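You operate a simulated robot arm through the tools that you are given. There is no shell and no other tool. Be economical: measure what you need, move in short steps, check, and stop when the job is done.

Carry out the task below with a simulated robot arm. There is one attempt and no reset: what you move stays moved.

TASK
Switch the contact switch on.
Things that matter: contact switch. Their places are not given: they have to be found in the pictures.

It is judged by the outcome, as a careful person would: the job done as asked, and still so three seconds after it is handed in. It fails if anything else is knocked over, pushed out of place, dropped, spilled or broken.

THE ROBOT
A 7-joint arm with a two-finger parallel gripper, fixed in place. Base frame: the origin is at the foot of the arm, x ahead of it, y to its left, z up; the work surface is at about z = 0.02. Lengths are in m, angles in rad, forces in N, time in s.
With the tool pointing down near the work surface it reaches from about 0.22 to 0.62 m from the base axis. Its first joint turns from -1.152 to 1.152 rad. Payload 2.6 kg.
Tool frame: the origin (TCP) lies between the finger pads and is the grasp point; the fingertips stand 0.03 m ahead of it; z points along the fingers, y is the line along which they close. The gripper opens to 0.094 m. The fingers are 0.028 m wide and 0.01 m thick; the gripper's body (0.05 by 0.096 m) begins 0.055 m behind the TCP.
Orientation is that of the tool frame in the base frame, as a unit quaternion [w, x, y, z]. With the fingers straight down and closing along the base's y, the tool's x points along the base's -x, its y along +y and its z along -z.

THE INTERFACE
- The arm moves only by the tool servo_tool. Its argument "moves" is a list of rows, each a list of 6 numbers: the shift along the tool's x, y, z in m, then the turn, a rotation vector about the tool's x, y, z in rad. In form: [[x, y, z, wx, wy, wz], ...]. A call has 1 to 20 rows; each row shifts and turns the commanded pose from where the row before left it, along the tool's axes as they then stand. "claw" is the opening, from 0 (shut) to 1 (fully open), set as the call begins (left out, the last holds). A row lasts 0.2 s, in which the tool goes at most 0.05 m and 0.15 rad; a call with a longer step from one row to the next is refused whole, and so is a gripper value outside its range. A pose out of reach is approached as far as the arm can. The call stops where the force on the tool passes 40 N (or 10 N more than at its start, if that is more) or the arm is blocked; 0.2 s more then pass. The fingers move at their own pace (about 0.072 m/s each) and stop on an object; they squeeze with about 35 N. The grip force told is the motor's: it shows also when the fingers shut on nothing. Time passes only in rows, and 0.2 s behind the last, so rows that do not move let the fingers close. It gives the time, the measured TCP pose, the force on the tool (base axes), the opening and the grip force at its end, in the units of the frame above (readings bear some noise).
- Cameras (640 x 400 px; columns grow to the right, rows downward): "scene" is fixed at [0.026, 0.4232, 0.5682]; the picture's right is [-0.86, -0.51, 0.00], its down [-0.27, 0.46, -0.85] and it looks along [0.43, -0.73, -0.53] (base axes); focal length 327 px, centre (320, 200). "wrist" rides on the gripper at [-0.037, 0, -0.058] in the tool frame; the picture's right is [0.00, -1.00, 0.00], its down [0.97, 0.00, -0.24] and it looks along [0.24, 0.00, 0.97] (tool axes); focal length 218 px, centre (320, 200).
- get_image(camera): a new picture of that camera. No time passes.
- pixel_to_xyz(camera, pixels): for up to 12 pixels [column, row] of the newest picture of that camera ("zoom" is the newest enlarged one), the place [x, y, z] in the base frame of the surface seen there, good to about 0.002 m. No time passes.
- close_up(camera, box): a new picture of the part [left, top, right, bottom] of that camera's present view, enlarged. No time passes.
- close_job(): hands the job in; it is judged then, once.

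Work in short steps. Measure before you move; look again where a grasp or a placing could have gone wrong, and mend it. You have 60 turns and 24 pictures in all, the two below and enlarged ones among them. Open the gripper and draw the arm clear of the work before you hand the job in, unless the task says otherwise; then end with one line.

The tools are called after ">>>" as a command line: name --pt "numbers of a row" for each row, then --argument value for the rest, lists and objects as JSON in quotes. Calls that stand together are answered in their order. servo_tool: Moves the arm, as the interface text tells. Its arguments: {"type":"object","properties":{"moves":{"type":"array","items":{"type":"array","items":{"type":"number"}}},"claw":{"type":"number"}},"required":["moves"]} The other tools are called the same way: get_image (camera) takes a picture; pixel_to_xyz (camera, pixels) gives the place of the surface under pixels of a picture; close_up (camera, box) takes an enlarged picture of a part of a camera's view; close_job () hands the job in.

At the start:

```text
time: 0.0
tool_pos: [0.3966, -0.1985, 0.209]
tool_rot: [-0.001, 0.0, 1.0, 0.0]
wrist_force: [0.8, -0.7, -0.6]
width: 0.094
gripper_force: 0.2
```

scene: 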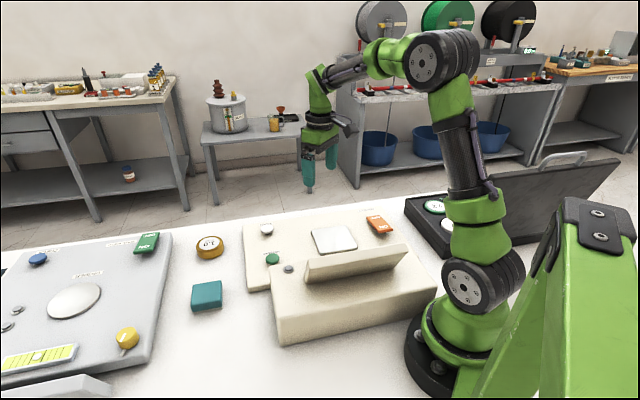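
wrist: 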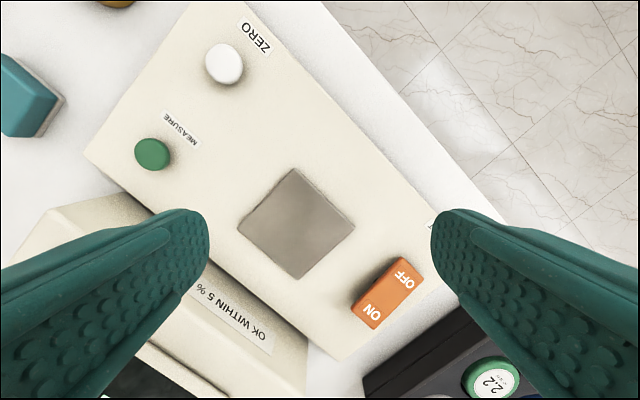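

The wrist view shows an orange ON/OFF rocker at (387,292), and the scene view shows a green one at (147,243). I'll zoom in on both to read the labels.

>>> close_up --camera "scene" --box '[0, 220, 240, 370]'

>>> close_up --camera "scene" --box '[230, 180, 450, 317]'

>>> close_up --camera "wrist" --box '[320, 190, 480, 350]'

```text
2.67 times, centred on (120, 295) of scene
```

zoom: 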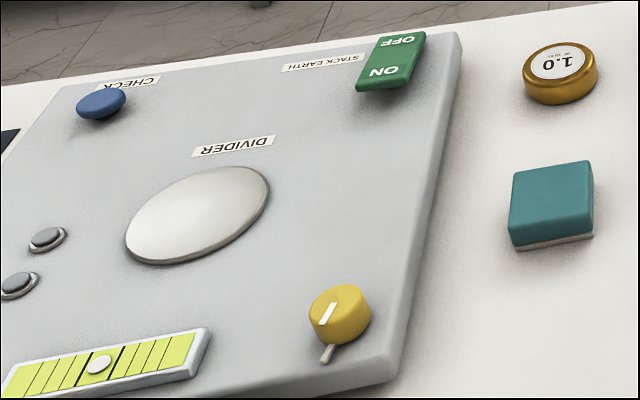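

```text
2.91 times, centred on (340, 248) of scene
```

zoom: 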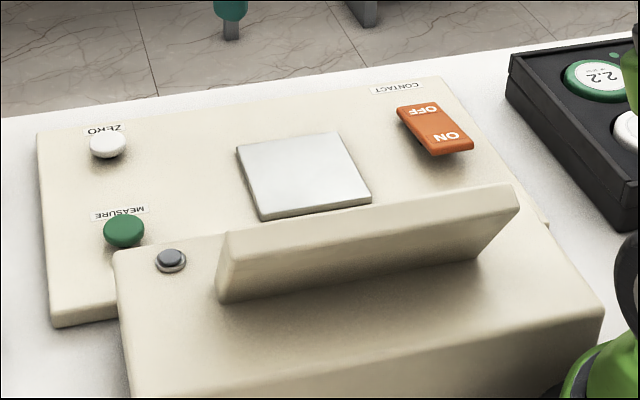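

```text
2.50 times, centred on (400, 270) of wrist
```

zoom: 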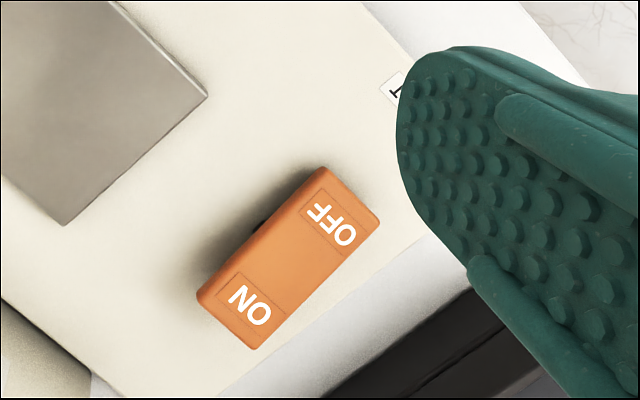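

The orange rocker is labelled CONTACT. I'll measure points on it in the current zoom: OFF end, ON end, centre, corners and the panel next to it.

>>> pixel_to_xyz --camera "zoom" --pixels '[[332, 222], [250, 305], [292, 262], [322, 172], [374, 222], [252, 343], [203, 295], [160, 240], [100, 120], [265, 327], [225, 293], [330, 320]]'

>>> pixel_to_xyz --camera "wrist" --pixels '[[387, 292], [290, 290], [240, 320], [440, 360], [400, 365], [310, 220]]'

```text
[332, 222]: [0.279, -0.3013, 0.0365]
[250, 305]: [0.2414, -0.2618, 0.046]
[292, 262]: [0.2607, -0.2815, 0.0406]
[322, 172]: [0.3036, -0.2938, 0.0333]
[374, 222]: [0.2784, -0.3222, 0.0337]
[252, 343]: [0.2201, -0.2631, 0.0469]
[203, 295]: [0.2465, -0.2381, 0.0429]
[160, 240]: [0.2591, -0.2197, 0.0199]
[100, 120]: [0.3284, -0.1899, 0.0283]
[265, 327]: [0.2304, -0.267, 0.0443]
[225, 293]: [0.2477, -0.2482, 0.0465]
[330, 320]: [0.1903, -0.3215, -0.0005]
```

```text
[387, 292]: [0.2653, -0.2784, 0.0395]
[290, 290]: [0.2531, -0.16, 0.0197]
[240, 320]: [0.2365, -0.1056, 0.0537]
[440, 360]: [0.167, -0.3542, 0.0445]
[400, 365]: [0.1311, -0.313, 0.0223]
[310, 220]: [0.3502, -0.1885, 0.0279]
```

ON end is raised (z≈0.046) over OFF end (≈0.034), so it's currently off. Pressing ON end near (0.240,-0.258) will switch it. Before that I check the height of nearby obstacles (lid, black box and its lid) in the scene view.

>>> pixel_to_xyz --camera "scene" --pixels '[[400, 248], [310, 265], [406, 252], [430, 280], [415, 205], [510, 205], [600, 170], [570, 158], [385, 228], [372, 219], [400, 232]]'

>>> servo_tool --pt "0 0 0 0 0 0" --pt "0 0 0 0 0 0" --pt "0 0 0 0 0 0" --pt "0 0 0 0 0 0" --claw 0

```text
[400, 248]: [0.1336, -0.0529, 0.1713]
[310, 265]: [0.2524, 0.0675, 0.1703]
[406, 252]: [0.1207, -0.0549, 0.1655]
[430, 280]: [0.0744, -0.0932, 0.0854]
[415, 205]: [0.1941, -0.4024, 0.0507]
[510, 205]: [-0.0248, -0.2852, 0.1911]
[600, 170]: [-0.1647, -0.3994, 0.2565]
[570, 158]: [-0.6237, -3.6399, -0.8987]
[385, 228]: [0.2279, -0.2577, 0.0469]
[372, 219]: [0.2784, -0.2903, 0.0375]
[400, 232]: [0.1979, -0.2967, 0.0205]
```

```text
time: 1.0
tool_pos: [0.3965, -0.1995, 0.21]
tool_rot: [0.0, 0.001, 1.0, 0.0]
wrist_force: [0.1, 0.0, -0.1]
width: 0.0
gripper_force: 33.1
```

The nearby lid is about 0.2 m away, so the path is clear. The gripper is shut; I move above the ON end and lower to TCP z≈0.10.

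>>> servo_tool --pt "0.0313 -0.0117 0 0 0 0" --pt "0.0313 -0.0117 0 0 0 0" --pt "0.0313 -0.0117 0 0 0 0" --pt "0.0313 -0.0117 0 0 0 0" --pt "0.0313 -0.0117 0 0 0 0" --pt "0 0 0.035 0 0 0" --pt "0 0 0.035 0 0 0" --pt "0 0 0.035 0 0 0" --pt "0 0 0 0 0 0"

>>> get_image --camera "wrist"

```text
time: 3.0
tool_pos: [0.2404, -0.2557, 0.1036]
tool_rot: [0.001, 0.0, 1.0, -0.001]
wrist_force: [0.4, -0.2, 0.7]
width: 0.0001
gripper_force: 33.1
```

```text
18 pictures are left
```

wrist: 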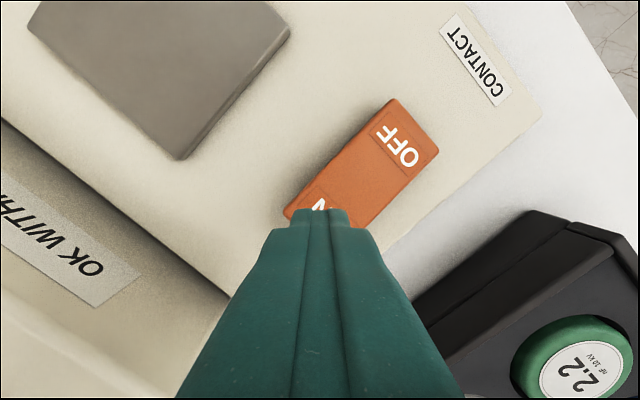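

The fingertips sit over the ON label at about (325,210). I press down in small steps.

>>> servo_tool --pt "0 0 0.01 0 0 0" --pt "0 0 0.01 0 0 0" --pt "0 0 0.005 0 0 0" --pt "0 0 0.004 0 0 0" --pt "0 0 0.003 0 0 0" --pt "0 0 0.003 0 0 0" --pt "0 0 0 0 0 0"

```text
time: 4.6
tool_pos: [0.2399, -0.2556, 0.0686]
tool_rot: [-0.001, 0.001, 1.0, 0.0]
wrist_force: [0.9, 1.2, -0.3]
width: 0.0
gripper_force: 33.1
```

>>> close_up --camera "scene" --box '[330, 190, 430, 252]'

>>> servo_tool --pt "0 0 0.003 0 0 0" --pt "0 0 0.002 0 0 0" --pt "0 0 0.001 0 0 0" --pt "0 0 0 0 0 0"

```text
6.40 times, centred on (380, 221) of scene
```

zoom: 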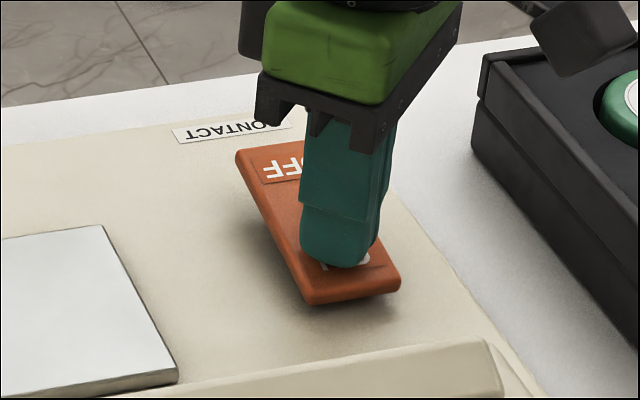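

```text
time: 5.1
tool_pos: [0.2408, -0.2565, 0.0681]
tool_rot: [0.002, 0.001, 1.0, 0.0]
wrist_force: [-5.3, 3.7, 11.7]
width: 0.0
gripper_force: 32.9
stopped in row 2: the force on the tool passed its limit (the readings are from after the stop); the commanded pose is now the measured one
```

The force rose sharply, so I retreat a bit and look at the rocker's tilt.

>>> servo_tool --pt "0 0 -0.03 0 0 0" --pt "0 0 -0.04 0 0 0" --pt "-0.03 0.03 -0.01 0 0 0" --pt "-0.03 0.03 0 0 0 0" --pt "0 0 0 0 0 0"

>>> close_up --camera "wrist" --box '[240, 120, 560, 320]'

>>> close_up --camera "scene" --box '[330, 190, 430, 252]'

```text
time: 6.3
tool_pos: [0.3013, -0.197, 0.1508]
tool_rot: [0.002, 0.002, 1.0, -0.001]
wrist_force: [0.3, 0.5, -0.6]
width: 0.0
gripper_force: 33.1
```

```text
2.00 times, centred on (400, 220) of wrist
```

zoom: 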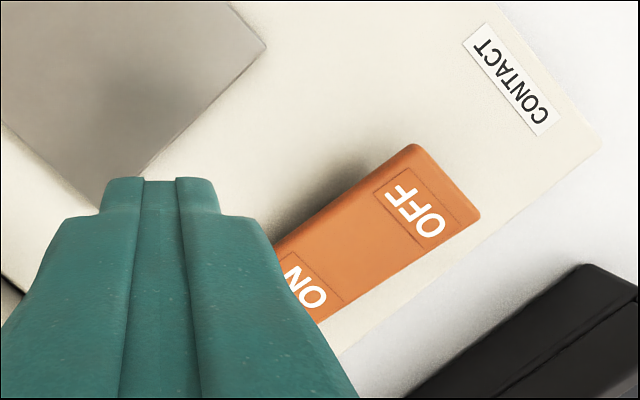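

```text
6.40 times, centred on (380, 221) of scene
```

zoom: 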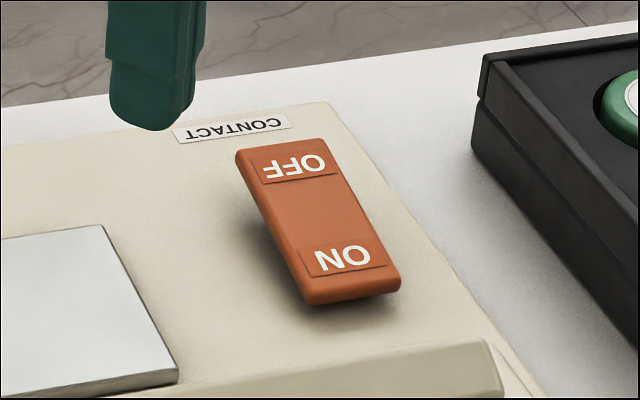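

>>> pixel_to_xyz --camera "zoom" --pixels '[[290, 150], [250, 155], [320, 165], [285, 170], [312, 220], [325, 262], [350, 255], [315, 285], [385, 270], [240, 240], [430, 240]]'

```text
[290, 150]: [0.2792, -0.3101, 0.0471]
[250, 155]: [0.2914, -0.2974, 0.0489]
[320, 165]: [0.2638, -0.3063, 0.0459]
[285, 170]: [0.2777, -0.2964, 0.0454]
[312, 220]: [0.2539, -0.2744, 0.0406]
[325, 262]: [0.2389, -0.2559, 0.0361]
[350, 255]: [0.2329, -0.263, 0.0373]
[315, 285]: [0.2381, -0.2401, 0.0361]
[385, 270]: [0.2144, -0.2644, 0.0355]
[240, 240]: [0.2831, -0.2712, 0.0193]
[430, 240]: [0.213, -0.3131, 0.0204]
```

The rocker has flipped: the ON end is now down (0.036) and the OFF end up (0.047). I move clear, open the gripper and check that it holds.

>>> servo_tool --pt "-0.03 0 -0.03 0 0 0" --pt "-0.03 0 -0.03 0 0 0" --pt "-0.03 0 0 0 0 0" --pt "0 0 0 0 0 0" --pt "0 0 0 0 0 0" --pt "0 0 0 0 0 0" --pt "0 0 0 0 0 0" --pt "0 0 0 0 0 0" --pt "0 0 0 0 0 0" --pt "0 0 0 0 0 0" --pt "0 0 0 0 0 0" --pt "0 0 0 0 0 0" --claw 1

>>> get_image --camera "scene"

>>> pixel_to_xyz --camera "scene" --pixels '[[375, 216], [382, 231], [267, 229], [272, 258]]'

```text
time: 8.9
tool_pos: [0.3872, -0.1967, 0.2093]
tool_rot: [0.002, 0.001, 1.0, 0.0]
wrist_force: [0.6, -0.9, 0.1]
width: 0.0941
gripper_force: 0.0
```

```text
14 pictures are left
```

scene: 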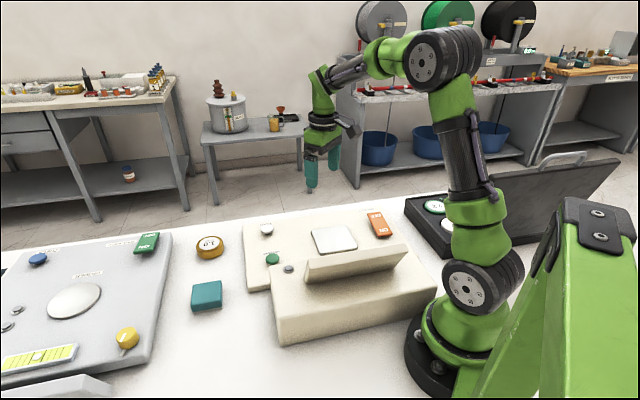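

```text
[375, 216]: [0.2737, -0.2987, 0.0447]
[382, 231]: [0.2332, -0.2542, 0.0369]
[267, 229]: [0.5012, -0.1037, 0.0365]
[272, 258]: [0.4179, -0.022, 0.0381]
```

The switch has stayed on, nothing else has moved and the arm is clear, so I'm handing the job in.

>>> close_job

```text
The job is handed in.
```

The contact switch is on: its ON end is pressed down and still was at the last check before hand-in, with the gripper open and the arm clear.
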